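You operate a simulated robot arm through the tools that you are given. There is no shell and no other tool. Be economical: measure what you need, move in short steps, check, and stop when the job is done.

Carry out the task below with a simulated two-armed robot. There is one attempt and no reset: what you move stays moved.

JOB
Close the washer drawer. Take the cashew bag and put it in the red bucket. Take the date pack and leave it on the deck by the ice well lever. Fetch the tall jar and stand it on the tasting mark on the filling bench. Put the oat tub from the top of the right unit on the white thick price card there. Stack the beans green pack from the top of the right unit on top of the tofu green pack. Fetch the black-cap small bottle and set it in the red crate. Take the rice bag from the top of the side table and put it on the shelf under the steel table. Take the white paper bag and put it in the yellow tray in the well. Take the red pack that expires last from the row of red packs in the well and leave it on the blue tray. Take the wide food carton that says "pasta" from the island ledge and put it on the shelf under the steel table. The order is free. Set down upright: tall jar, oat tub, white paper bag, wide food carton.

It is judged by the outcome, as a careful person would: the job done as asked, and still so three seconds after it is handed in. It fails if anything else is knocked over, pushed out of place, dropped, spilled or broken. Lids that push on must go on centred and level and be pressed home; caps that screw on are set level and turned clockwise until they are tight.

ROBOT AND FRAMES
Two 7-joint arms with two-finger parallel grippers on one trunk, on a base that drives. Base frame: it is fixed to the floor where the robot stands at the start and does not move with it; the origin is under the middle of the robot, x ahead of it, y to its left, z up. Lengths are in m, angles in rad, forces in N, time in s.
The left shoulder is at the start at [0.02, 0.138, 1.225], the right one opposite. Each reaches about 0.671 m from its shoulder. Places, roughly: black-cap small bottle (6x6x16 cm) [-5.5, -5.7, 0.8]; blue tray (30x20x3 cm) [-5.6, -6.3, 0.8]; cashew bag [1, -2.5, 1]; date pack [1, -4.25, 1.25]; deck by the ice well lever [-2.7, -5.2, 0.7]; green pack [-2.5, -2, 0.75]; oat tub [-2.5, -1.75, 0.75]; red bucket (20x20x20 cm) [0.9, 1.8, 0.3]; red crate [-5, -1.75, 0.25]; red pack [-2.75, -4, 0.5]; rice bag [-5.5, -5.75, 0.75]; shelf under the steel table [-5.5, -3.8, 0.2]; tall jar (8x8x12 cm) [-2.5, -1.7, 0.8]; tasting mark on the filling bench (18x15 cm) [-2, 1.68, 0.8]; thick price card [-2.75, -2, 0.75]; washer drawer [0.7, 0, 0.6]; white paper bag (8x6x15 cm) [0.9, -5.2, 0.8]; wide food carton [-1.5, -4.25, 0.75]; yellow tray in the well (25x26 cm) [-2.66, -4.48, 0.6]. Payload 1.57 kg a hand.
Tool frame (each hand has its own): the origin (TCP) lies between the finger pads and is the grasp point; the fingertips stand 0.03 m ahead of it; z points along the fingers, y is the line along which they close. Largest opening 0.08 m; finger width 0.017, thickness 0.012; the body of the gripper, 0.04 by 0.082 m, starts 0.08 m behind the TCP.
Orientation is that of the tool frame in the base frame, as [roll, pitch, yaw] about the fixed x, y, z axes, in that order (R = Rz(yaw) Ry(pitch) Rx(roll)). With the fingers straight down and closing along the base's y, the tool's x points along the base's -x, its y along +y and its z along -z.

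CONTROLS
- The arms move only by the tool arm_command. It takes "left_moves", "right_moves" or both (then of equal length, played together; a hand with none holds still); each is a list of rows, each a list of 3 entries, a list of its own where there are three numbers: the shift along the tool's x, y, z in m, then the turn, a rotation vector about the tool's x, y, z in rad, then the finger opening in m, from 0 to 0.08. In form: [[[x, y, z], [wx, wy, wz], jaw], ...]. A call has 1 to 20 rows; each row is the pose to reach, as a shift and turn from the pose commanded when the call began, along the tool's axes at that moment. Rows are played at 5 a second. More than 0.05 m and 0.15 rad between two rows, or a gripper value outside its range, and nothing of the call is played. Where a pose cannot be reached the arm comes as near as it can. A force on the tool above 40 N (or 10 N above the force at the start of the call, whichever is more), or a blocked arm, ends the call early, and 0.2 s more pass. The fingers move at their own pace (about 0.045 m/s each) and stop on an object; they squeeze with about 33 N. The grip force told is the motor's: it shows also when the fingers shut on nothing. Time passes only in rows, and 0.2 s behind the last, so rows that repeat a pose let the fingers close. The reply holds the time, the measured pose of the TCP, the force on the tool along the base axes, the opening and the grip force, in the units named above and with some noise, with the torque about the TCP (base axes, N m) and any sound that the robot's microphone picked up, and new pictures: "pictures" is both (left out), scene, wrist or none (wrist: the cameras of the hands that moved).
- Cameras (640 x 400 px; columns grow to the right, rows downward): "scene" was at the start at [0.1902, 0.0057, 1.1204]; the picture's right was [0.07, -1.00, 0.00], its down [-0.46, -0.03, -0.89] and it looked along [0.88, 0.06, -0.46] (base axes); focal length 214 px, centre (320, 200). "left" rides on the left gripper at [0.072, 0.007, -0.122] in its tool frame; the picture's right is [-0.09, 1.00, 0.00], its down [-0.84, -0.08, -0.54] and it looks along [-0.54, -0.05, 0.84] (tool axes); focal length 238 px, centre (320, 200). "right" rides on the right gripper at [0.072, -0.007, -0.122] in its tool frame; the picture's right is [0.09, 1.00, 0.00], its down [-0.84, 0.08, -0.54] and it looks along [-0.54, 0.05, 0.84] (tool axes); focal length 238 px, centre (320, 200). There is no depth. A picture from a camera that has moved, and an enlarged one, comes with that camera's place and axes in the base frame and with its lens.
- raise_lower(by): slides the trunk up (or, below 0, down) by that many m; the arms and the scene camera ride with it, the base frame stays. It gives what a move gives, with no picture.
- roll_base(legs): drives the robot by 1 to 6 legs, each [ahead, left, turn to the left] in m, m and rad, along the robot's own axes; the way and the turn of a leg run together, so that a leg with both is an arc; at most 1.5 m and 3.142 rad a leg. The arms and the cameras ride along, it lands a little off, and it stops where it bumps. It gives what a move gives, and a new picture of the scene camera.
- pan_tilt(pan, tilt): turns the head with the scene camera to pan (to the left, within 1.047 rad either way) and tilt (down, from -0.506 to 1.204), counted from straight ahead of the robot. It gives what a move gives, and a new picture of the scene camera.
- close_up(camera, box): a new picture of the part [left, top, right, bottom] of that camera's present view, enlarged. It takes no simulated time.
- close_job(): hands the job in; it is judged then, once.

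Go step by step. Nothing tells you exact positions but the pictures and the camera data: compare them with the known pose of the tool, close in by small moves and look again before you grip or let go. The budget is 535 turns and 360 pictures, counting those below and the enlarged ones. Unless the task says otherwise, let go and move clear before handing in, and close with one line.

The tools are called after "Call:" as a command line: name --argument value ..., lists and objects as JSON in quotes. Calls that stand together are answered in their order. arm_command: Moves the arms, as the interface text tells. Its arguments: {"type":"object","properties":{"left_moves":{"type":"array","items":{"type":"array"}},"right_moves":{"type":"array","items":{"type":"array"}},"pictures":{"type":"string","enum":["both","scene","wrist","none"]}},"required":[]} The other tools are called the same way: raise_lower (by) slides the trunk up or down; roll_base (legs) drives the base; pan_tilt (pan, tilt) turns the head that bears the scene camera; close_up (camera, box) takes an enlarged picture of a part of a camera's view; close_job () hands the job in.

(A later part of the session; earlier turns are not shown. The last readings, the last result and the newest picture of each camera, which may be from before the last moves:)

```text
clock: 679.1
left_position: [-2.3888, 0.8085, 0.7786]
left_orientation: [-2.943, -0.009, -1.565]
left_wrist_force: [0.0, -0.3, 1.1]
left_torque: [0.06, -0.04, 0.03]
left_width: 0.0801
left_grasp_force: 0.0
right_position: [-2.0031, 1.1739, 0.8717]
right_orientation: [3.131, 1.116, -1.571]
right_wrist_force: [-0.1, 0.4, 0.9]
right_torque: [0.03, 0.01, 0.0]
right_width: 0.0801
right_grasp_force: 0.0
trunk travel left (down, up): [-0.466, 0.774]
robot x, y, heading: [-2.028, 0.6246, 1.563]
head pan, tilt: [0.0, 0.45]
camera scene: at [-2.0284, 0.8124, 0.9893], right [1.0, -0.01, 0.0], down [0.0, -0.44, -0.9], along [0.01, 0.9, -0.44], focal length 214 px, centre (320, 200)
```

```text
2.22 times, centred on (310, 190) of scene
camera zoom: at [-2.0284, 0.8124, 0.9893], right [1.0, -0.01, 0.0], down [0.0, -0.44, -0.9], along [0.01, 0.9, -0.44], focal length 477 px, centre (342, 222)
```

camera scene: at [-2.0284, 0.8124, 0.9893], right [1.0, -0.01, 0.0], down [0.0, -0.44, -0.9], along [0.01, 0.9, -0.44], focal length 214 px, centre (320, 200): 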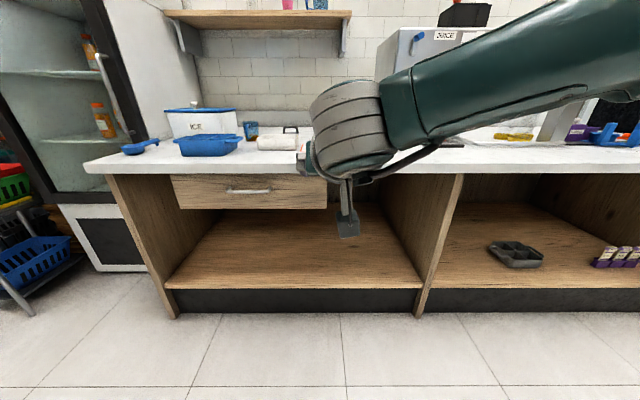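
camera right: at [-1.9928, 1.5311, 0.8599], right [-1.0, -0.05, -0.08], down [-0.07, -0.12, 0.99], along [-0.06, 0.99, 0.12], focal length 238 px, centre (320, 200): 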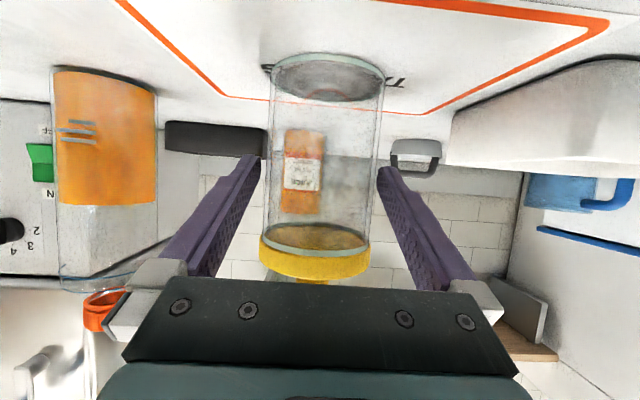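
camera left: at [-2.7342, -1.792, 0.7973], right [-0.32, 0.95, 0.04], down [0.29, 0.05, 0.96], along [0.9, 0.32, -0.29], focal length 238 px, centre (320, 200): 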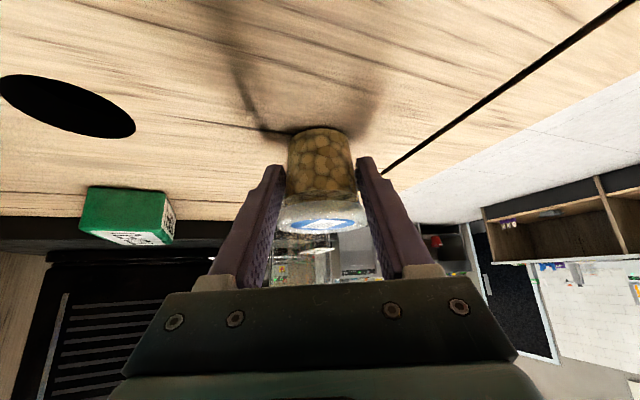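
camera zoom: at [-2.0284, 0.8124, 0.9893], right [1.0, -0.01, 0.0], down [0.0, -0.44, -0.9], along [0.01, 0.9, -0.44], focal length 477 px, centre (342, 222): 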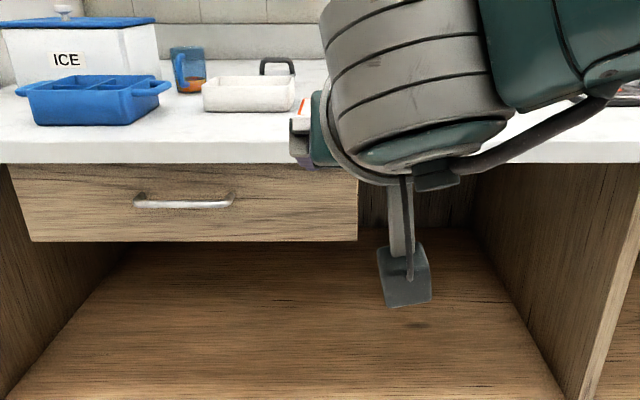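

Now the last item, the pasta carton on the island ledge. Driving to the east aisle.

Call:
roll_base --legs '[[-0.3, -1.45, 0], [-1.3, 0, 0], [-1.3, 0, 0], [-1.3, 0, 0], [-0.65, 0, 0], [0, 0, 1.578]]'

Call:
pan_tilt --pan 0.1 --tilt 0.35

```text
clock: 712.0
left_position: [-0.7395, -4.5923, 0.7782]
left_orientation: [-2.945, -0.009, 0.034]
left_wrist_force: [-0.2, -0.1, 0.2]
left_torque: [0.0, 0.0, 0.02]
left_width: 0.0801
left_grasp_force: 0.1
right_position: [-1.1147, -4.2167, 0.8711]
right_orientation: [3.13, 1.117, 0.029]
right_wrist_force: [-1.2, 0.4, 0.6]
right_torque: [0.03, 0.01, 0.0]
right_width: 0.0799
right_grasp_force: 0.1
trunk travel left (down, up): [-0.466, 0.774]
robot x, y, heading: [-0.5627, -4.2276, -3.122]
head pan, tilt: [0.0, 0.45]
camera scene: at [-0.754, -4.2303, 0.9894], right [-0.02, 1.0, 0.0], down [0.44, 0.01, -0.9], along [-0.9, -0.02, -0.44], focal length 214 px, centre (320, 200)
```

scene: 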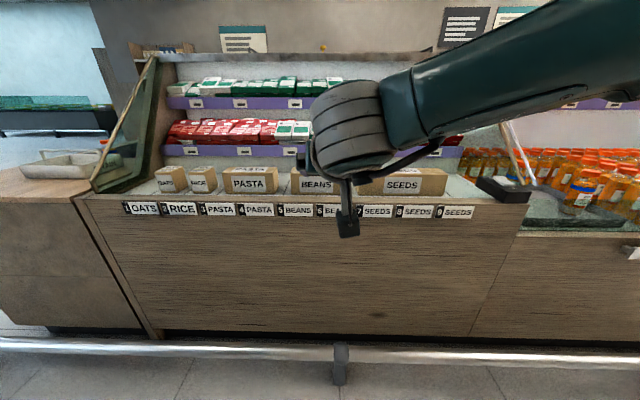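

```text
clock: 712.6
left_position: [-0.7382, -4.5912, 0.7771]
left_orientation: [-2.944, -0.007, 0.034]
left_wrist_force: [0.4, 0.0, -0.1]
left_torque: [0.01, 0.01, -0.01]
left_width: 0.0801
left_grasp_force: 0.1
right_position: [-1.1145, -4.2161, 0.8704]
right_orientation: [3.13, 1.117, 0.029]
right_wrist_force: [-0.4, 0.2, 1.0]
right_torque: [-0.03, -0.02, -0.03]
right_width: 0.0803
right_grasp_force: 0.2
trunk travel left (down, up): [-0.466, 0.774]
robot x, y, heading: [-0.5639, -4.2228, -3.119]
head pan, tilt: [0.099, 0.351]
camera scene: at [-0.7546, -4.2395, 0.9985], right [-0.12, 0.99, 0.0], down [0.34, 0.04, -0.94], along [-0.93, -0.11, -0.34], focal length 214 px, centre (320, 200)
```

scene: 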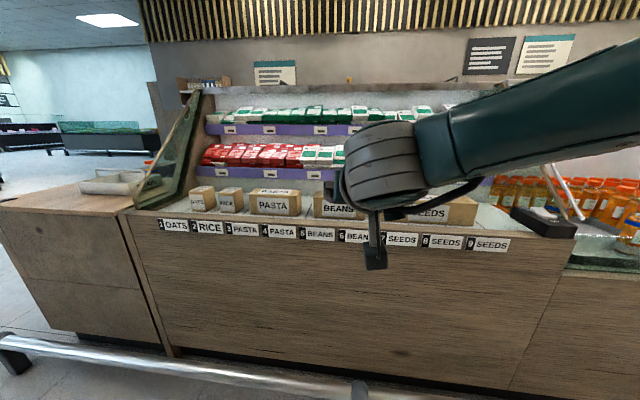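

Cartons on the ledge: OATS, RICE (narrow), PASTA, BEANS, SEEDS (wide). Zooming in on PASTA.

Call:
close_up --camera "scene" --box '[150, 160, 390, 260]'

```text
2.67 times, centred on (270, 210) of scene
camera zoom: at [-0.7546, -4.2395, 0.9985], right [-0.12, 0.99, 0.0], down [0.34, 0.04, -0.94], along [-0.93, -0.11, -0.34], focal length 572 px, centre (453, 173)
```

zoom: 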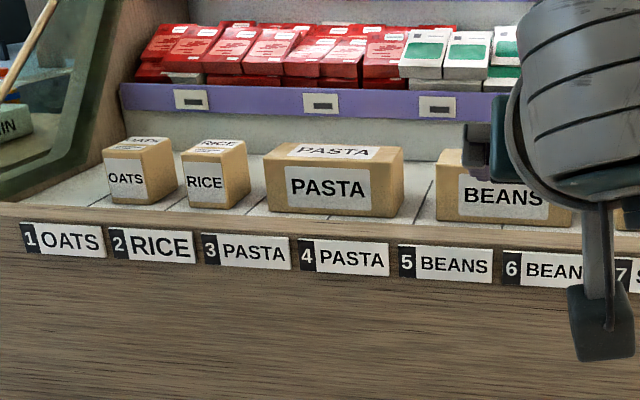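

I'll raise the trunk for a second viewpoint to measure the PASTA carton.

Call:
raise_lower --by 0.3

Call:
close_up --camera "scene" --box '[150, 200, 390, 350]'

```text
clock: 715.6
left_position: [-0.7394, -4.5926, 1.0786]
left_orientation: [-2.946, -0.01, 0.035]
left_wrist_force: [0.3, -0.1, 0.6]
left_torque: [0.01, -0.04, -0.05]
left_width: 0.0799
left_grasp_force: 0.1
right_position: [-1.1144, -4.216, 1.171]
right_orientation: [3.131, 1.118, 0.03]
right_wrist_force: [-0.2, 0.9, 0.6]
right_torque: [0.03, 0.0, 0.03]
right_width: 0.0799
right_grasp_force: 0.0
trunk travel left (down, up): [-0.766, 0.474]
robot x, y, heading: [-0.5654, -4.2222, -3.118]
head pan, tilt: [0.099, 0.351]
```

```text
2.67 times, centred on (270, 275) of scene
camera zoom: at [-0.7546, -4.2396, 1.2985], right [-0.12, 0.99, 0.0], down [0.34, 0.04, -0.94], along [-0.93, -0.11, -0.34], focal length 572 px, centre (453, 0)
```

zoom: 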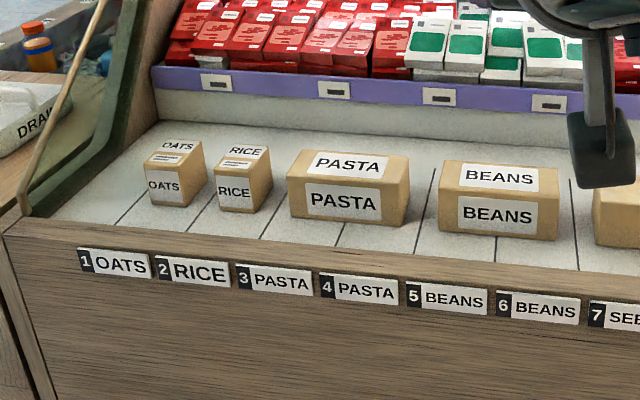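

The carton is at about x −1.425…−1.50, y −4.48, z 0.69–0.76, ~16 cm wide. I'll grip it across its depth from above, standing parallel to the ledge. First, reposition the right arm to hand-down and turn to face south.

Call:
arm_command --right_moves '[[[0.011, -0.019, -0.022], [0, 0.131, 0], 0.08], [[0.022, -0.038, -0.045], [0, 0.262, 0], 0.08], [[0.033, -0.057, -0.067], [0, 0.394, 0], 0.08], [[0.044, -0.075, -0.09], [0, 0.525, 0], 0.08], [[0.054, -0.094, -0.112], [0, 0.656, 0], 0.08], [[0.065, -0.113, -0.135], [0, 0.787, 0], 0.08], [[0.076, -0.132, -0.157], [0, 0.919, 0], 0.08], [[0.087, -0.15, -0.18], [0, 1.05, 0], 0.08]]' --pictures "none"

Call:
roll_base --legs '[[0, 0, 1.548], [0, -0.2, 0]]'

Call:
arm_command --right_moves '[[[0.01, -0.04, 0], [0, 0, 0], 0.08], [[0.02, -0.08, 0], [0, 0, 0], 0.08], [[0.03, -0.12, 0], [0, 0, 0], 0.08], [[0.04, -0.16, 0], [0, 0, 0], 0.08], [[0.05, -0.2, 0], [0, 0, 0], 0.08], [[0.06, -0.24, 0], [0, 0, 0], 0.08], [[0.07, -0.28, 0], [0, 0, 0], 0.08], [[0.08, -0.32, 0], [0, 0, 0], 0.08]]' --pictures "wrist"

```text
clock: 717.5
left_position: [-0.7383, -4.5914, 1.0784]
left_orientation: [-2.944, -0.009, 0.035]
left_wrist_force: [-0.7, -0.5, -0.4]
left_torque: [-0.02, -0.02, -0.05]
left_width: 0.0799
left_grasp_force: 0.0
right_position: [-0.9218, -4.0581, 1.172]
right_orientation: [3.136, 0.067, 0.039]
right_wrist_force: [-0.8, -0.1, 0.6]
right_torque: [0.01, 0.02, -0.01]
right_width: 0.0799
right_grasp_force: 0.1
trunk travel left (down, up): [-0.766, 0.474]
robot x, y, heading: [-0.5601, -4.2259, -3.117]
head pan, tilt: [0.099, 0.351]
```

```text
clock: 722.8
left_position: [-0.3988, -4.4127, 1.078]
left_orientation: [-2.945, -0.011, 1.57]
left_wrist_force: [-0.1, -0.3, -0.4]
left_torque: [0.02, -0.01, -0.03]
left_width: 0.08
left_grasp_force: 0.0
right_position: [-0.9368, -4.5775, 1.1701]
right_orientation: [3.136, 0.068, 1.576]
right_wrist_force: [-0.6, -0.1, -0.7]
right_torque: [-0.01, 0.01, -0.01]
right_width: 0.0799
right_grasp_force: 0.1
trunk travel left (down, up): [-0.766, 0.474]
robot x, y, heading: [-0.7593, -4.2262, -1.582]
head pan, tilt: [0.099, 0.351]
camera scene: at [-0.7515, -4.4161, 1.2986], right [-1.0, -0.09, 0.0], down [-0.03, 0.34, -0.94], along [0.08, -0.94, -0.34], focal length 214 px, centre (320, 200)
```

scene: 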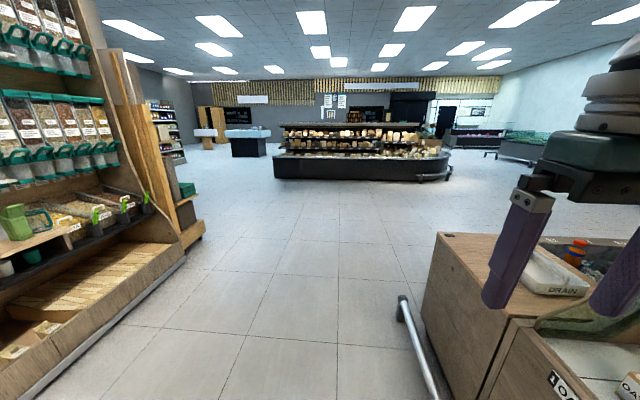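

```text
clock: 724.6
left_position: [-0.3965, -4.4121, 1.0781]
left_orientation: [-2.944, -0.008, 1.571]
left_wrist_force: [0.6, -0.3, 0.5]
left_torque: [-0.03, 0.01, 0.03]
left_width: 0.0798
left_grasp_force: 0.1
right_position: [-1.1946, -4.4905, 1.1631]
right_orientation: [-3.141, 0.069, 1.569]
right_wrist_force: [0.8, 0.0, 0.2]
right_torque: [0.04, -0.01, -0.01]
right_width: 0.08
right_grasp_force: 0.1
right hand out of reach, approached as far as the arm can: row 7, 8
trunk travel left (down, up): [-0.766, 0.474]
robot x, y, heading: [-0.7555, -4.2249, -1.586]
head pan, tilt: [0.099, 0.351]
camera right: at [-1.2009, -4.411, 1.28], right [1.0, 0.09, -0.01], down [0.08, -0.8, 0.6], along [0.05, -0.6, -0.8], focal length 238 px, centre (320, 200)
```

right: 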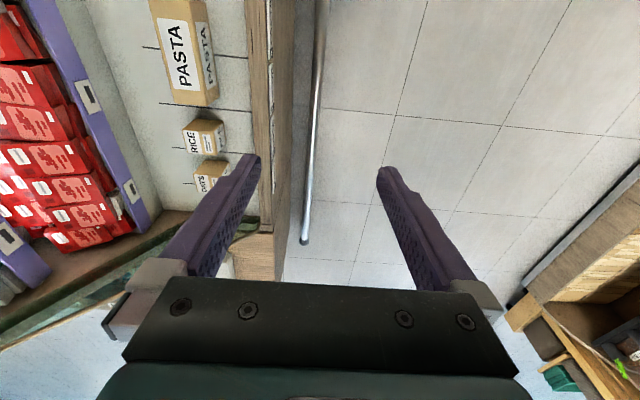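

The carton's depth is about 7.2 cm, so it fits the gripper. Its centre is ≈ (−1.468, −4.49). Moving sideways over it.

Call:
roll_base --legs '[[0, -0.265, 0.016]]'

Call:
raise_lower --by -0.2

Call:
close_up --camera "right" --box '[0, 0, 640, 400]'

```text
clock: 726.5
left_position: [-0.6607, -4.4044, 1.0774]
left_orientation: [-2.942, -0.008, 1.588]
left_wrist_force: [0.4, -0.8, 0.3]
left_torque: [0.02, -0.01, 0.03]
left_width: 0.0799
left_grasp_force: 0.1
right_position: [-1.4572, -4.4985, 1.1633]
right_orientation: [-3.14, 0.067, 1.586]
right_wrist_force: [0.4, 0.4, 0.3]
right_torque: [0.0, 0.02, -0.05]
right_width: 0.08
right_grasp_force: 0.1
trunk travel left (down, up): [-0.766, 0.474]
robot x, y, heading: [-1.0271, -4.2223, -1.567]
head pan, tilt: [0.099, 0.351]
camera scene: at [-1.0156, -4.4151, 1.2986], right [-0.99, -0.11, 0.0], down [-0.04, 0.34, -0.94], along [0.1, -0.93, -0.34], focal length 214 px, centre (320, 200)
```

scene: 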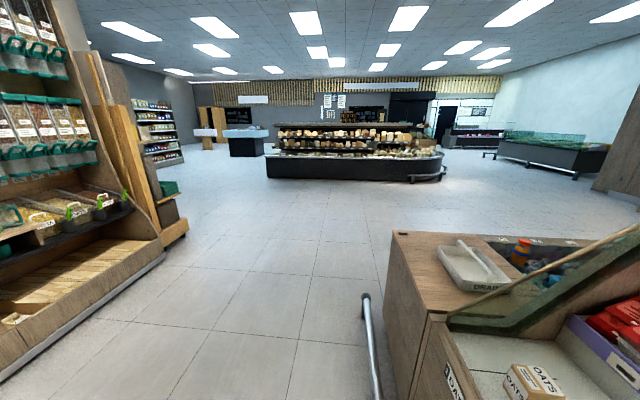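

```text
clock: 728.6
left_position: [-0.66, -4.4052, 0.8776]
left_orientation: [-2.944, -0.008, 1.588]
left_wrist_force: [-1.0, 0.3, 0.9]
left_torque: [0.04, -0.02, -0.03]
left_width: 0.0797
left_grasp_force: 0.0
right_position: [-1.4573, -4.4979, 0.963]
right_orientation: [-3.141, 0.068, 1.586]
right_wrist_force: [-0.4, 0.3, 0.0]
right_torque: [0.0, -0.03, 0.0]
right_width: 0.0801
right_grasp_force: 0.1
trunk travel left (down, up): [-0.566, 0.674]
robot x, y, heading: [-1.0251, -4.2206, -1.568]
head pan, tilt: [0.099, 0.351]
```

```text
1.00 times, centred on (320, 200) of right (not enlarged: the box is as wide or as high as the picture)
camera zoom: at [-1.4647, -4.4183, 1.0801], right [0.99, 0.11, -0.01], down [0.09, -0.8, 0.6], along [0.06, -0.59, -0.8], focal length 238 px, centre (320, 200)
```

zoom: 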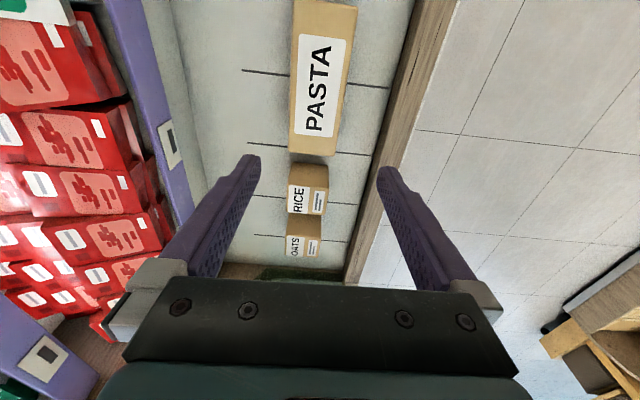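

Nearly centred. A tiny correction and lowering.

Call:
roll_base --legs '[[-0.008, -0.004, 0]]'

Call:
raise_lower --by -0.16

Call:
close_up --camera "right" --box '[0, 0, 640, 400]'

```text
clock: 729.4
left_position: [-0.6658, -4.3969, 0.8774]
left_orientation: [-2.945, -0.008, 1.587]
left_wrist_force: [-0.4, -0.3, -0.2]
left_torque: [-0.01, -0.03, 0.01]
left_width: 0.0799
left_grasp_force: 0.0
right_position: [-1.4607, -4.4891, 0.964]
right_orientation: [3.141, 0.068, 1.587]
right_wrist_force: [-0.7, -0.1, 0.5]
right_torque: [0.0, -0.02, -0.02]
right_width: 0.0799
right_grasp_force: 0.1
trunk travel left (down, up): [-0.566, 0.674]
robot x, y, heading: [-1.0273, -4.2138, -1.561]
head pan, tilt: [0.099, 0.351]
camera scene: at [-1.0198, -4.407, 1.0985], right [-0.99, -0.1, 0.0], down [-0.04, 0.34, -0.94], along [0.1, -0.93, -0.34], focal length 214 px, centre (320, 200)
```

scene: 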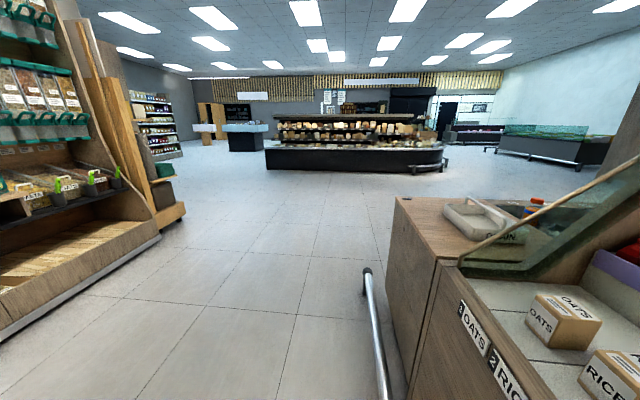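

```text
clock: 731.2
left_position: [-0.6647, -4.3986, 0.7183]
left_orientation: [-2.944, -0.009, 1.586]
left_wrist_force: [0.2, -1.0, 0.0]
left_torque: [0.01, 0.0, -0.04]
left_width: 0.0799
left_grasp_force: 0.2
right_position: [-1.4621, -4.4889, 0.8029]
right_orientation: [3.14, 0.068, 1.587]
right_wrist_force: [0.5, 0.7, 0.0]
right_torque: [0.03, 0.02, 0.02]
right_width: 0.0803
right_grasp_force: 0.1
trunk travel left (down, up): [-0.406, 0.834]
robot x, y, heading: [-1.0297, -4.2151, -1.567]
head pan, tilt: [0.099, 0.351]
```

```text
1.00 times, centred on (320, 200) of right (not enlarged: the box is as wide or as high as the picture)
camera zoom: at [-1.4688, -4.4102, 0.9201], right [0.99, 0.11, -0.01], down [0.09, -0.8, 0.6], along [0.06, -0.59, -0.8], focal length 238 px, centre (320, 200)
```

zoom: 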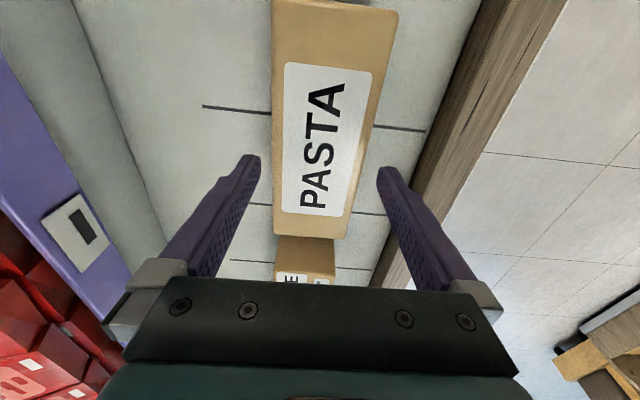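

Centred with clearance either side. Lowering the last 6.5 cm and gripping.

Call:
raise_lower --by -0.05

Call:
raise_lower --by -0.015

Call:
arm_command --right_moves '[[[0, 0, 0], [0, 0, 0], 0.07], [[0, 0, 0], [0, 0, 0], 0.05], [[0, 0, 0], [0, 0, 0], 0.02], [[0, 0, 0], [0, 0, 0], 0.0], [[0, 0, 0], [0, 0, 0], 0.0]]' --pictures "wrist"

```text
clock: 732.1
left_position: [-0.6655, -4.398, 0.6685]
left_orientation: [-2.943, -0.009, 1.588]
left_wrist_force: [1.3, -0.7, 0.2]
left_torque: [-0.03, 0.0, 0.0]
left_width: 0.08
left_grasp_force: 0.1
right_position: [-1.4619, -4.4902, 0.7541]
right_orientation: [3.141, 0.068, 1.586]
right_wrist_force: [-0.7, 0.0, 0.2]
right_torque: [-0.02, 0.02, 0.01]
right_width: 0.08
right_grasp_force: 0.0
trunk travel left (down, up): [-0.356, 0.884]
robot x, y, heading: [-1.0294, -4.2129, -1.565]
head pan, tilt: [0.099, 0.351]
```

```text
clock: 732.8
left_position: [-0.6654, -4.3983, 0.6526]
left_orientation: [-2.944, -0.007, 1.589]
left_wrist_force: [-0.1, -0.4, -0.3]
left_torque: [0.0, 0.02, -0.03]
left_width: 0.0801
left_grasp_force: 0.0
right_position: [-1.4612, -4.4896, 0.7385]
right_orientation: [-3.141, 0.069, 1.588]
right_wrist_force: [-0.2, 0.4, -0.7]
right_torque: [-0.02, 0.0, 0.01]
right_width: 0.0798
right_grasp_force: 0.0
trunk travel left (down, up): [-0.341, 0.899]
robot x, y, heading: [-1.0347, -4.2152, -1.567]
head pan, tilt: [0.099, 0.351]
```

```text
clock: 734.0
left_position: [-0.6659, -4.397, 0.6531]
left_orientation: [-2.944, -0.01, 1.587]
left_wrist_force: [-0.2, 0.1, 0.0]
left_torque: [0.04, -0.01, -0.01]
left_width: 0.0797
left_grasp_force: 0.0
right_position: [-1.4618, -4.4903, 0.7382]
right_orientation: [3.141, 0.069, 1.588]
right_wrist_force: [-0.1, 0.9, 0.0]
right_torque: [-0.02, 0.19, -0.08]
right_width: 0.0698
right_grasp_force: 33.0
trunk travel left (down, up): [-0.341, 0.899]
robot x, y, heading: [-1.0263, -4.2141, -1.566]
head pan, tilt: [0.099, 0.351]
camera right: at [-1.4691, -4.4102, 0.8552], right [0.99, 0.11, -0.01], down [0.09, -0.8, 0.6], along [0.06, -0.59, -0.8], focal length 238 px, centre (320, 200)
```

right: 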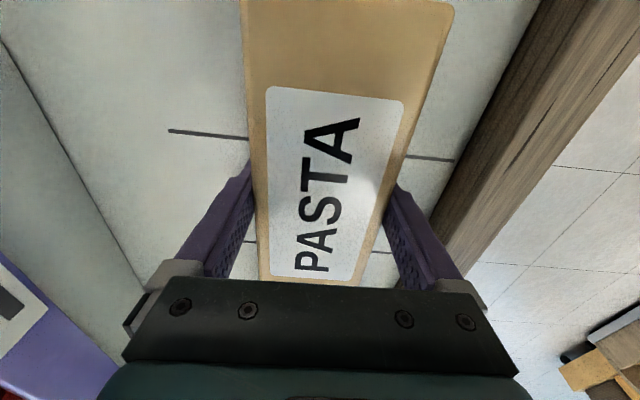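

The carton is gripped. I'll lift it, move off the ledge, and tuck the right arm.

Call:
raise_lower --by 0.3

Call:
roll_base --legs '[[0, 0.5, 0]]'

Call:
arm_command --right_moves '[[[-0.01, 0.04, 0], [0, 0, 0], 0], [[-0.02, 0.08, 0], [0, 0, 0], 0], [[-0.03, 0.12, 0], [0, 0, 0], 0], [[-0.04, 0.16, 0], [0, 0, 0], 0], [[-0.05, 0.2, 0], [0, 0, 0], 0], [[-0.06, 0.24, 0], [0, 0, 0], 0], [[-0.07, 0.27, 0], [0, 0, 0], 0]]' --pictures "scene"

```text
clock: 737.0
left_position: [-0.6644, -4.3978, 0.9541]
left_orientation: [-2.945, -0.01, 1.587]
left_wrist_force: [0.6, -0.2, 0.9]
left_torque: [0.0, -0.03, -0.02]
left_width: 0.08
left_grasp_force: 0.1
right_position: [-1.4619, -4.4891, 1.0379]
right_orientation: [-3.141, 0.069, 1.585]
right_wrist_force: [-0.4, 0.3, -2.6]
right_torque: [-0.02, 0.01, 0.02]
right_width: 0.0695
right_grasp_force: 33.3
trunk travel left (down, up): [-0.641, 0.599]
robot x, y, heading: [-1.0286, -4.2092, -1.563]
head pan, tilt: [0.099, 0.351]
```

```text
clock: 739.9
left_position: [-0.164, -4.3987, 0.9528]
left_orientation: [-2.945, -0.009, 1.582]
left_wrist_force: [0.5, 0.4, 0.7]
left_torque: [-0.01, 0.02, 0.02]
left_width: 0.08
left_grasp_force: 0.2
right_position: [-0.9587, -4.4849, 1.0377]
right_orientation: [-3.141, 0.068, 1.581]
right_wrist_force: [-0.2, 0.4, -2.3]
right_torque: [-0.03, -0.01, 0.02]
right_width: 0.0696
right_grasp_force: 32.9
trunk travel left (down, up): [-0.641, 0.599]
robot x, y, heading: [-0.5253, -4.211, -1.568]
head pan, tilt: [0.099, 0.351]
camera scene: at [-0.5175, -4.4056, 1.1735], right [-0.99, -0.1, 0.0], down [-0.03, 0.34, -0.94], along [0.09, -0.93, -0.34], focal length 214 px, centre (320, 200)
```

scene: 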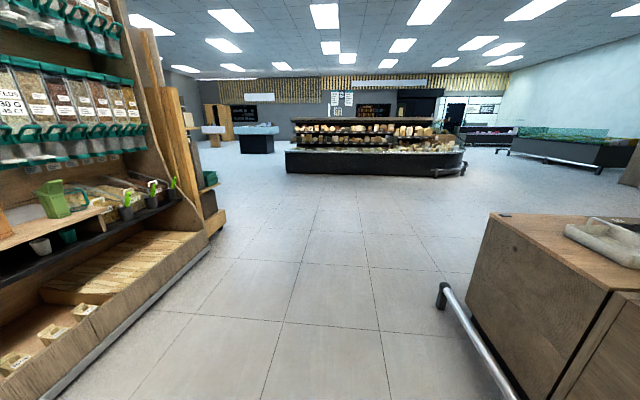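

```text
clock: 741.5
left_position: [-0.1627, -4.3968, 0.955]
left_orientation: [-2.944, -0.008, 1.583]
left_wrist_force: [0.5, 0.8, 0.0]
left_torque: [0.05, 0.01, 0.0]
left_width: 0.0802
left_grasp_force: 0.1
right_position: [-0.6888, -4.5536, 1.0442]
right_orientation: [-3.142, 0.068, 1.58]
right_wrist_force: [-0.2, 0.3, -3.0]
right_torque: [-0.01, 0.0, 0.01]
right_width: 0.0697
right_grasp_force: 33.2
trunk travel left (down, up): [-0.641, 0.599]
robot x, y, heading: [-0.5243, -4.2111, -1.571]
head pan, tilt: [0.099, 0.351]
camera scene: at [-0.5175, -4.4056, 1.1736], right [-0.99, -0.1, 0.0], down [-0.03, 0.34, -0.94], along [0.09, -0.93, -0.34], focal length 214 px, centre (320, 200)
```

scene: 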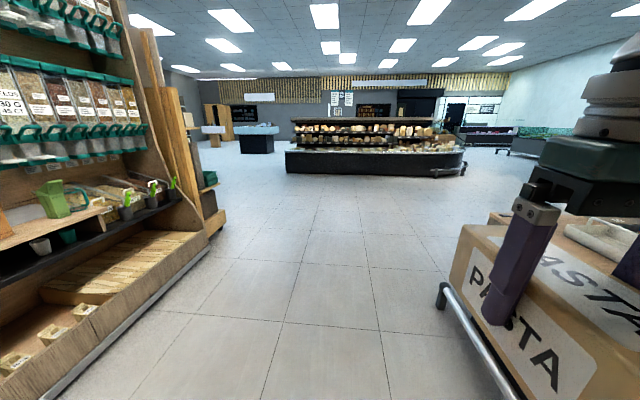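

Carton held level. Driving around the south end to the steel table.

Call:
roll_base --legs '[[1.1, 0, 0], [1.05, 0, 0], [0, 0, -1.57], [1.5, 0, 0], [1.5, 0, 0], [0.5, -0.5, 0]]'

Call:
roll_base --legs '[[0, -1.45, 0]]'

```text
clock: 773.5
left_position: [-4.2494, -6.2996, 0.9543]
left_orientation: [-2.945, -0.009, 0.025]
left_wrist_force: [0.6, -0.7, 0.7]
left_torque: [-0.05, 0.02, -0.02]
left_width: 0.0801
left_grasp_force: 0.0
right_position: [-4.4116, -5.7763, 1.0417]
right_orientation: [-3.141, 0.068, 0.025]
right_wrist_force: [0.8, -0.5, -1.6]
right_torque: [0.04, 0.02, -0.02]
right_width: 0.0697
right_grasp_force: 33.0
trunk travel left (down, up): [-0.641, 0.599]
robot x, y, heading: [-4.0716, -5.9346, -3.128]
head pan, tilt: [0.099, 0.351]
camera scene: at [-4.2615, -5.9472, 1.1735], right [-0.11, 0.99, 0.0], down [0.34, 0.04, -0.94], along [-0.93, -0.11, -0.34], focal length 214 px, centre (320, 200)
```

scene: 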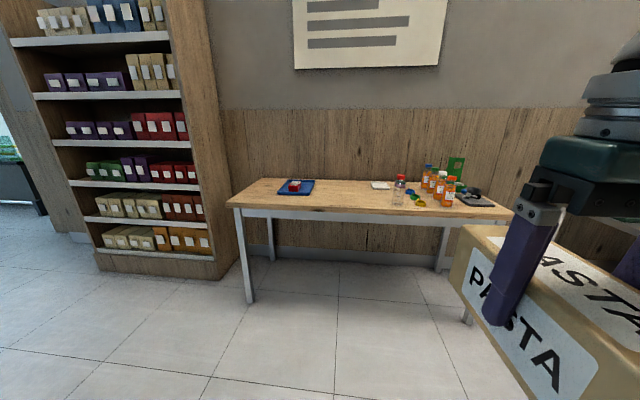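

```text
clock: 780.8
left_position: [-4.2734, -4.8398, 0.9528]
left_orientation: [-2.944, -0.008, 0.038]
left_wrist_force: [0.3, 0.8, 0.0]
left_torque: [-0.01, 0.03, -0.02]
left_width: 0.08
left_grasp_force: 0.0
right_position: [-4.4426, -4.3172, 1.0416]
right_orientation: [3.14, 0.068, 0.035]
right_wrist_force: [0.4, 0.9, -1.7]
right_torque: [0.0, -0.03, -0.04]
right_width: 0.0696
right_grasp_force: 33.2
trunk travel left (down, up): [-0.641, 0.599]
robot x, y, heading: [-4.1005, -4.4768, -3.114]
head pan, tilt: [0.099, 0.351]
camera scene: at [-4.2908, -4.4863, 1.1735], right [-0.12, 0.99, 0.0], down [0.34, 0.04, -0.94], along [-0.93, -0.12, -0.34], focal length 214 px, centre (320, 200)
```

scene: 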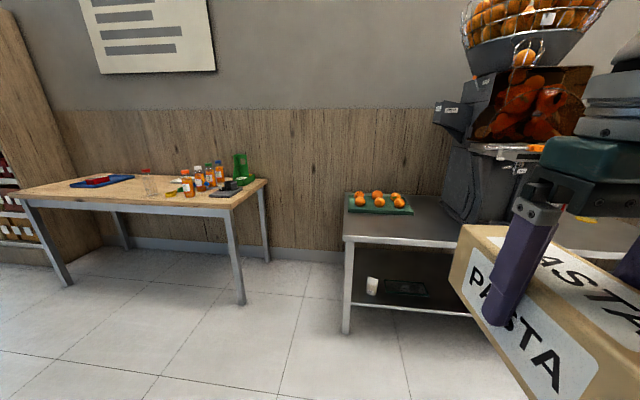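

The rice bag still stands on the shelf. I'll move right and lower for a look at the free space.

Call:
roll_base --legs '[[0.1, -0.65, -0.026]]'

Call:
raise_lower --by -0.4

Call:
pan_tilt --pan 0.0 --tilt 0.3

```text
clock: 784.5
left_position: [-4.3927, -4.1855, 0.9536]
left_orientation: [-2.946, -0.008, 0.012]
left_wrist_force: [0.0, -0.4, 0.0]
left_torque: [-0.02, -0.02, 0.01]
left_width: 0.0801
left_grasp_force: 0.1
right_position: [-4.5464, -3.6595, 1.0434]
right_orientation: [3.14, 0.067, 0.01]
right_wrist_force: [-0.3, 0.6, -2.2]
right_torque: [0.01, -0.02, 0.03]
right_width: 0.0698
right_grasp_force: 33.0
trunk travel left (down, up): [-0.641, 0.599]
robot x, y, heading: [-4.2007, -3.8222, 3.139]
head pan, tilt: [0.099, 0.351]
camera scene: at [-4.3993, -3.8327, 1.1735], right [-0.1, 1.0, 0.0], down [0.34, 0.03, -0.94], along [-0.93, -0.09, -0.34], focal length 214 px, centre (320, 200)
```

scene: 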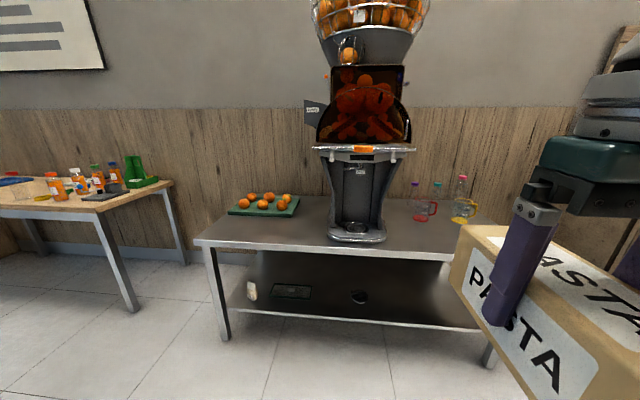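

```text
clock: 788.3
left_position: [-4.3922, -4.1865, 0.5528]
left_orientation: [-2.943, -0.009, 0.011]
left_wrist_force: [-0.3, 0.1, -0.1]
left_torque: [-0.01, -0.01, -0.01]
left_width: 0.0797
left_grasp_force: 0.1
right_position: [-4.545, -3.6595, 0.6431]
right_orientation: [3.141, 0.067, 0.01]
right_wrist_force: [-0.3, 0.9, -1.8]
right_torque: [0.02, -0.02, -0.03]
right_width: 0.0697
right_grasp_force: 33.1
trunk travel left (down, up): [-0.241, 0.999]
robot x, y, heading: [-4.205, -3.8243, 3.143]
head pan, tilt: [0.099, 0.351]
```

```text
clock: 789.0
left_position: [-4.3926, -4.1861, 0.5544]
left_orientation: [-2.944, -0.009, 0.012]
left_wrist_force: [0.1, 0.0, -0.4]
left_torque: [-0.02, 0.01, 0.03]
left_width: 0.08
left_grasp_force: 0.0
right_position: [-4.5477, -3.66, 0.6427]
right_orientation: [-3.141, 0.067, 0.009]
right_wrist_force: [0.2, 0.7, -2.2]
right_torque: [-0.01, 0.0, -0.05]
right_width: 0.07
right_grasp_force: 33.0
trunk travel left (down, up): [-0.241, 0.999]
robot x, y, heading: [-4.2087, -3.8221, 3.143]
head pan, tilt: [0.0, 0.3]
camera scene: at [-4.3999, -3.8236, 0.7782], right [0.0, 1.0, 0.0], down [0.3, 0.0, -0.96], along [-0.96, 0.0, -0.3], focal length 214 px, centre (320, 200)
```

scene: 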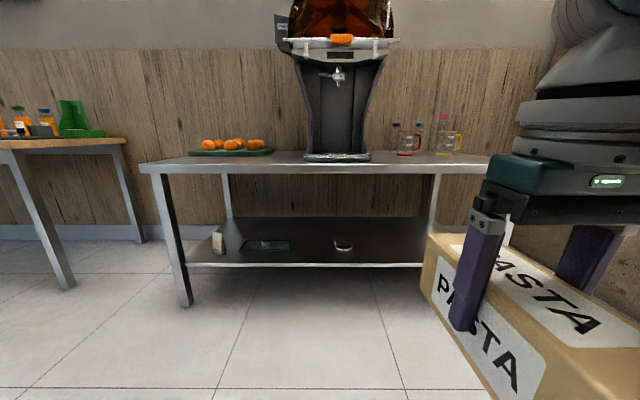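

There's ample shelf space right of the drain disc, but my hand-down grip would put the forearm against the table edge. I'll set the carton briefly on the free steel table top and regrip it with a slanted hand.

Call:
raise_lower --by 0.22

Call:
arm_command --right_moves '[[[-0.03, 0, 0], [0, 0, 0], 0], [[-0.06, 0, 0], [0, 0, 0], 0], [[-0.09, 0, 0], [0, 0, 0], 0], [[-0.115, 0, 0], [0, 0, 0], 0]]' --pictures "none"

Call:
roll_base --legs '[[0, -0.2, 0], [0.5, 0, 0]]'

Call:
pan_tilt --pan -0.3 --tilt 0.5

```text
clock: 791.3
left_position: [-4.391, -4.1851, 0.7722]
left_orientation: [-2.945, -0.008, 0.012]
left_wrist_force: [0.0, -0.4, 1.0]
left_torque: [0.02, -0.01, -0.03]
left_width: 0.0801
left_grasp_force: 0.1
right_position: [-4.5473, -3.6589, 0.8636]
right_orientation: [-3.14, 0.068, 0.01]
right_wrist_force: [-0.2, 0.5, -2.3]
right_torque: [-0.03, -0.02, 0.03]
right_width: 0.0697
right_grasp_force: 32.7
trunk travel left (down, up): [-0.461, 0.779]
robot x, y, heading: [-4.2108, -3.8229, 3.141]
head pan, tilt: [0.0, 0.3]
```

```text
clock: 792.3
left_position: [-4.3929, -4.1862, 0.773]
left_orientation: [-2.943, -0.008, 0.013]
left_wrist_force: [-0.9, 0.0, -0.5]
left_torque: [-0.01, -0.03, 0.02]
left_width: 0.0801
left_grasp_force: 0.1
right_position: [-4.6624, -3.6602, 0.8694]
right_orientation: [3.141, 0.069, 0.01]
right_wrist_force: [0.3, -0.1, -2.1]
right_torque: [0.0, 0.03, 0.0]
right_width: 0.0698
right_grasp_force: 33.1
trunk travel left (down, up): [-0.461, 0.779]
robot x, y, heading: [-4.2076, -3.8233, 3.14]
head pan, tilt: [0.0, 0.3]
```

```text
clock: 796.4
left_position: [-4.8903, -3.9844, 0.7729]
left_orientation: [-2.944, -0.01, 0.011]
left_wrist_force: [0.1, 0.4, 0.0]
left_torque: [0.0, -0.01, 0.0]
left_width: 0.0797
left_grasp_force: 0.0
right_position: [-5.1613, -3.4586, 0.8714]
right_orientation: [-3.141, 0.068, 0.007]
right_wrist_force: [0.0, -0.1, -1.4]
right_torque: [0.0, -0.02, 0.02]
right_width: 0.0697
right_grasp_force: 33.0
trunk travel left (down, up): [-0.461, 0.779]
robot x, y, heading: [-4.7034, -3.6219, -3.144]
head pan, tilt: [0.0, 0.3]
camera scene: at [-4.899, -3.6219, 0.9983], right [0.0, 1.0, 0.0], down [0.3, 0.0, -0.96], along [-0.96, 0.0, -0.3], focal length 214 px, centre (320, 200)
```

scene: 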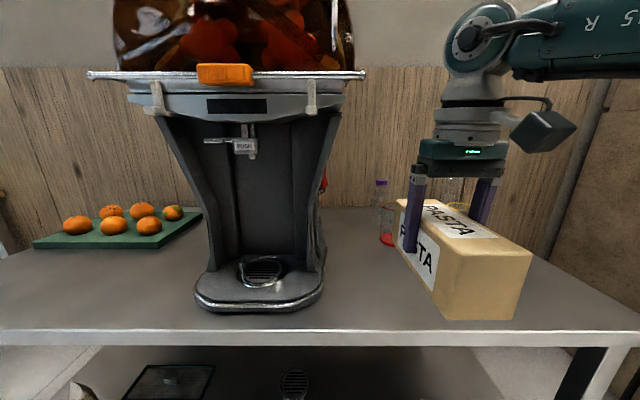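

```text
clock: 797.2
left_position: [-4.8892, -3.9854, 0.7729]
left_orientation: [-2.944, -0.009, 0.012]
left_wrist_force: [0.5, -0.3, -0.2]
left_torque: [-0.01, 0.01, 0.04]
left_width: 0.0799
left_grasp_force: 0.1
right_position: [-5.1599, -3.4586, 0.8705]
right_orientation: [3.141, 0.065, 0.008]
right_wrist_force: [-1.1, -0.5, -2.1]
right_torque: [0.01, -0.01, -0.01]
right_width: 0.0698
right_grasp_force: 33.0
trunk travel left (down, up): [-0.461, 0.779]
robot x, y, heading: [-4.7052, -3.622, -3.143]
head pan, tilt: [-0.3, 0.499]
camera scene: at [-4.8924, -3.5951, 0.9799], right [0.29, 0.96, 0.0], down [0.46, -0.14, -0.88], along [-0.84, 0.26, -0.48], focal length 214 px, centre (320, 200)
```

scene: 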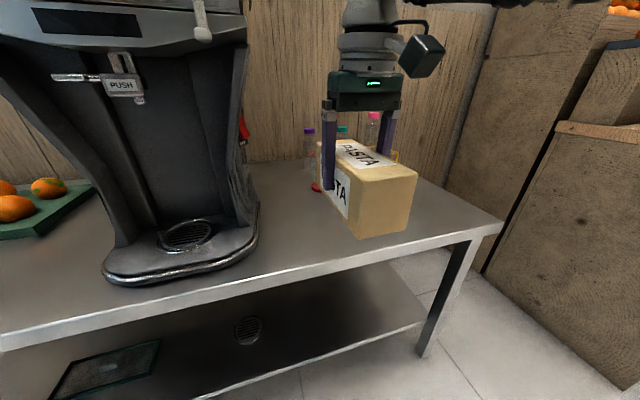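

I'll advance 14 cm, keeping clear of the jugs behind, and lower to the table top.

Call:
roll_base --legs '[[0.145, 0, 0]]'

Call:
raise_lower --by -0.12

Call:
close_up --camera "scene" --box '[160, 60, 560, 330]'

```text
clock: 798.6
left_position: [-5.0341, -3.9823, 0.7729]
left_orientation: [-2.943, -0.009, 0.01]
left_wrist_force: [0.0, -0.1, -0.4]
left_torque: [-0.02, -0.02, 0.01]
left_width: 0.0802
left_grasp_force: 0.1
right_position: [-5.3037, -3.4573, 0.8705]
right_orientation: [-3.141, 0.068, 0.009]
right_wrist_force: [-0.9, -1.1, -1.9]
right_torque: [0.02, 0.02, 0.03]
right_width: 0.0698
right_grasp_force: 32.5
trunk travel left (down, up): [-0.461, 0.779]
robot x, y, heading: [-4.8456, -3.6218, 3.141]
head pan, tilt: [-0.3, 0.499]
camera scene: at [-5.0355, -3.5949, 0.9799], right [0.3, 0.96, 0.0], down [0.46, -0.14, -0.88], along [-0.84, 0.26, -0.48], focal length 214 px, centre (320, 200)
```

scene: 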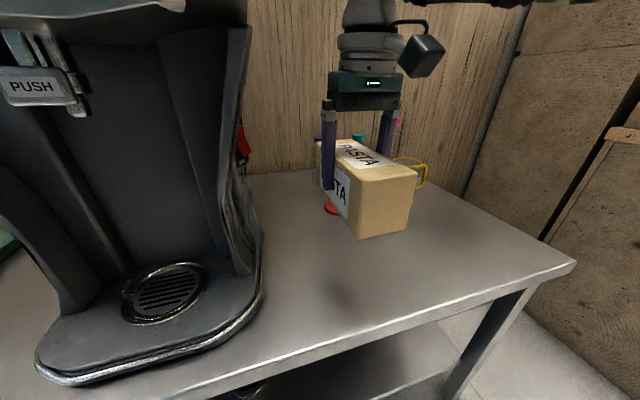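

```text
clock: 800.1
left_position: [-5.0334, -3.9848, 0.6532]
left_orientation: [-2.943, -0.011, 0.011]
left_wrist_force: [0.3, -0.8, 1.3]
left_torque: [-0.01, 0.02, -0.02]
left_width: 0.0799
left_grasp_force: 0.0
right_position: [-5.3028, -3.4571, 0.7509]
right_orientation: [-3.141, 0.067, 0.009]
right_wrist_force: [-0.2, 0.1, -2.7]
right_torque: [0.01, -0.03, 0.01]
right_width: 0.07
right_grasp_force: 33.1
trunk travel left (down, up): [-0.341, 0.899]
robot x, y, heading: [-4.8467, -3.6212, 3.14]
head pan, tilt: [-0.3, 0.499]
```

```text
1.48 times, centred on (360, 195) of scene
camera zoom: at [-5.0352, -3.595, 0.8599], right [0.3, 0.96, 0.0], down [0.46, -0.14, -0.88], along [-0.84, 0.26, -0.48], focal length 318 px, centre (261, 207)
```

zoom: 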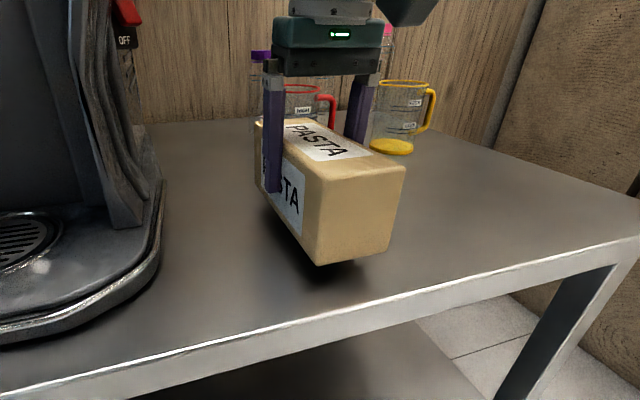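

Clear of the jugs. Lowering to the table top.

Call:
raise_lower --by -0.03

Call:
raise_lower --by -0.008

Call:
raise_lower --by -0.006

```text
clock: 800.8
left_position: [-5.0352, -3.9824, 0.6228]
left_orientation: [-2.944, -0.007, 0.01]
left_wrist_force: [0.3, 0.2, 0.1]
left_torque: [0.0, -0.01, -0.04]
left_width: 0.08
left_grasp_force: 0.2
right_position: [-5.3055, -3.4589, 0.7234]
right_orientation: [3.139, 0.073, 0.011]
right_wrist_force: [5.0, -0.5, 27.9]
right_torque: [0.35, 0.14, 0.02]
right_width: 0.07
right_grasp_force: 32.9
trunk travel left (down, up): [-0.311, 0.929]
robot x, y, heading: [-4.8516, -3.6219, 3.139]
head pan, tilt: [-0.3, 0.499]
```

```text
clock: 801.4
left_position: [-5.0357, -3.9828, 0.6145]
left_orientation: [-2.944, -0.007, 0.01]
left_wrist_force: [0.2, 0.8, 0.1]
left_torque: [-0.05, -0.02, 0.0]
left_width: 0.0799
left_grasp_force: 0.0
right_position: [-5.3055, -3.4577, 0.7148]
right_orientation: [-3.141, 0.074, 0.009]
right_wrist_force: [0.7, -1.3, 25.1]
right_torque: [0.06, 0.37, 0.12]
right_width: 0.0698
right_grasp_force: 32.9
trunk travel left (down, up): [-0.303, 0.937]
robot x, y, heading: [-4.8476, -3.6231, 3.144]
head pan, tilt: [-0.3, 0.499]
```

```text
clock: 801.8
left_position: [-5.0346, -3.9829, 0.6121]
left_orientation: [-2.945, -0.007, 0.009]
left_wrist_force: [-1.0, 0.0, 1.1]
left_torque: [-0.03, 0.0, 0.0]
left_width: 0.08
left_grasp_force: 0.0
right_position: [-5.3044, -3.4578, 0.7141]
right_orientation: [3.14, 0.073, 0.008]
right_wrist_force: [-4.3, 1.2, 10.2]
right_torque: [0.42, -0.88, 0.25]
right_width: 0.0698
right_grasp_force: 33.3
trunk travel left (down, up): [-0.301, 0.939]
robot x, y, heading: [-4.8511, -3.6251, 3.137]
head pan, tilt: [-0.3, 0.499]
stopped: the force on the tool passed its limit at 48 N (the readings are from after the stop); the commanded pose is now the measured one
```

The carton is on the table top. Releasing, rising, and changing the hand to a slanted pose.

Call:
arm_command --right_moves '[[[0, 0, 0], [0, 0, 0], 0.075], [[0, 0, 0], [0, 0, 0], 0.08], [[0, 0, 0], [0, 0, 0], 0.08]]' --pictures "none"

Call:
raise_lower --by 0.2

Call:
roll_base --legs '[[-0.35, 0, 0]]'

Call:
arm_command --right_moves '[[[-0.015, 0.015, 0.01], [0, -0.125, 0], 0.08], [[-0.03, 0.03, 0.02], [0, -0.25, 0], 0.08], [[-0.045, 0.045, 0.03], [0, -0.375, 0], 0.08], [[-0.06, 0.06, 0.04], [0, -0.5, 0], 0.08], [[-0.08, 0.075, 0.05], [0, -0.625, 0], 0.08], [[-0.1, 0.09, 0.06], [0, -0.73, 0], 0.08]]' --pictures "both"

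```text
clock: 802.5
left_position: [-5.0329, -3.9844, 0.614]
left_orientation: [-2.943, -0.01, 0.011]
left_wrist_force: [-0.4, -0.4, -0.2]
left_torque: [-0.04, -0.02, -0.02]
left_width: 0.0798
left_grasp_force: 0.1
right_position: [-5.3028, -3.4588, 0.7133]
right_orientation: [3.14, 0.07, 0.009]
right_wrist_force: [0.3, -0.1, 0.7]
right_torque: [0.0, 0.01, 0.03]
right_width: 0.0798
right_grasp_force: 0.0
trunk travel left (down, up): [-0.301, 0.939]
robot x, y, heading: [-4.846, -3.6207, 3.144]
head pan, tilt: [-0.3, 0.499]
```

```text
clock: 804.7
left_position: [-5.033, -3.9834, 0.8128]
left_orientation: [-2.944, -0.009, 0.011]
left_wrist_force: [-0.1, 0.6, -0.2]
left_torque: [0.02, -0.02, 0.01]
left_width: 0.0801
left_grasp_force: 0.1
right_position: [-5.3023, -3.4582, 0.9134]
right_orientation: [3.14, 0.069, 0.008]
right_wrist_force: [0.0, 0.3, -1.1]
right_torque: [-0.01, 0.0, -0.01]
right_width: 0.0801
right_grasp_force: 0.0
trunk travel left (down, up): [-0.501, 0.739]
robot x, y, heading: [-4.8469, -3.62, 3.142]
head pan, tilt: [-0.3, 0.499]
```

```text
clock: 807.0
left_position: [-4.686, -3.9849, 0.8123]
left_orientation: [-2.945, -0.01, 0.009]
left_wrist_force: [0.1, -0.3, -0.2]
left_torque: [0.01, 0.0, -0.03]
left_width: 0.08
left_grasp_force: 0.1
right_position: [-4.9551, -3.4569, 0.9135]
right_orientation: [3.139, 0.07, 0.006]
right_wrist_force: [0.2, 0.1, 0.6]
right_torque: [0.0, -0.01, -0.02]
right_width: 0.0797
right_grasp_force: 0.1
trunk travel left (down, up): [-0.501, 0.739]
robot x, y, heading: [-4.4977, -3.6194, 3.142]
head pan, tilt: [-0.3, 0.499]
camera scene: at [-4.6867, -3.595, 1.0197], right [0.3, 0.95, 0.0], down [0.46, -0.14, -0.88], along [-0.84, 0.26, -0.48], focal length 214 px, centre (320, 200)
```

scene: 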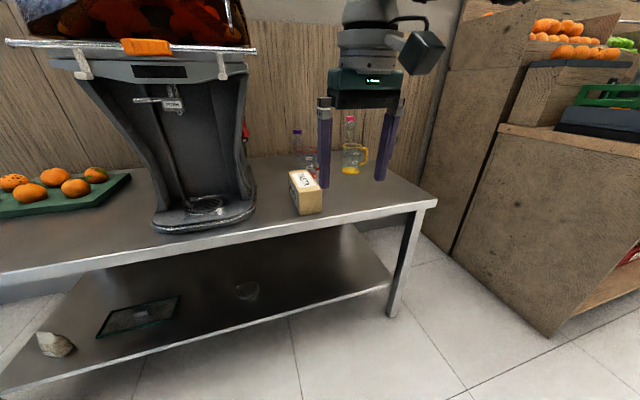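

```text
clock: 808.4
left_position: [-4.6863, -3.9855, 0.8132]
left_orientation: [-2.946, -0.01, 0.007]
left_wrist_force: [-0.7, 0.8, -0.2]
left_torque: [-0.01, -0.01, 0.03]
left_width: 0.0802
left_grasp_force: 0.0
right_position: [-5.0573, -3.5502, 0.8609]
right_orientation: [3.136, 0.802, 0.002]
right_wrist_force: [-0.2, 0.3, 0.1]
right_torque: [0.0, 0.02, 0.0]
right_width: 0.0801
right_grasp_force: 0.0
trunk travel left (down, up): [-0.501, 0.739]
robot x, y, heading: [-4.4978, -3.6197, 3.14]
head pan, tilt: [-0.3, 0.499]
camera scene: at [-4.6869, -3.5953, 1.0198], right [0.3, 0.95, 0.0], down [0.46, -0.14, -0.88], along [-0.84, 0.26, -0.48], focal length 214 px, centre (320, 200)
camera right: at [-4.9195, -3.5428, 0.8932], right [0.07, -1.0, -0.06], down [-0.19, -0.08, 0.98], along [-0.98, -0.06, -0.2], focal length 238 px, centre (320, 200)
```

scene: 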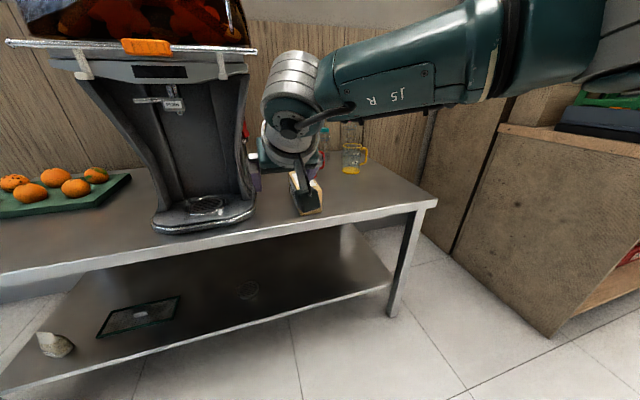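
right: 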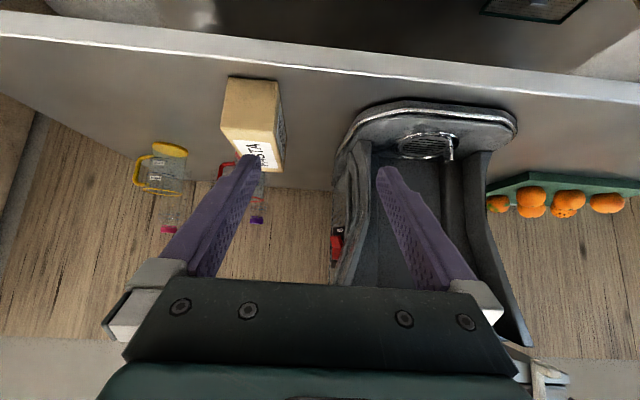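

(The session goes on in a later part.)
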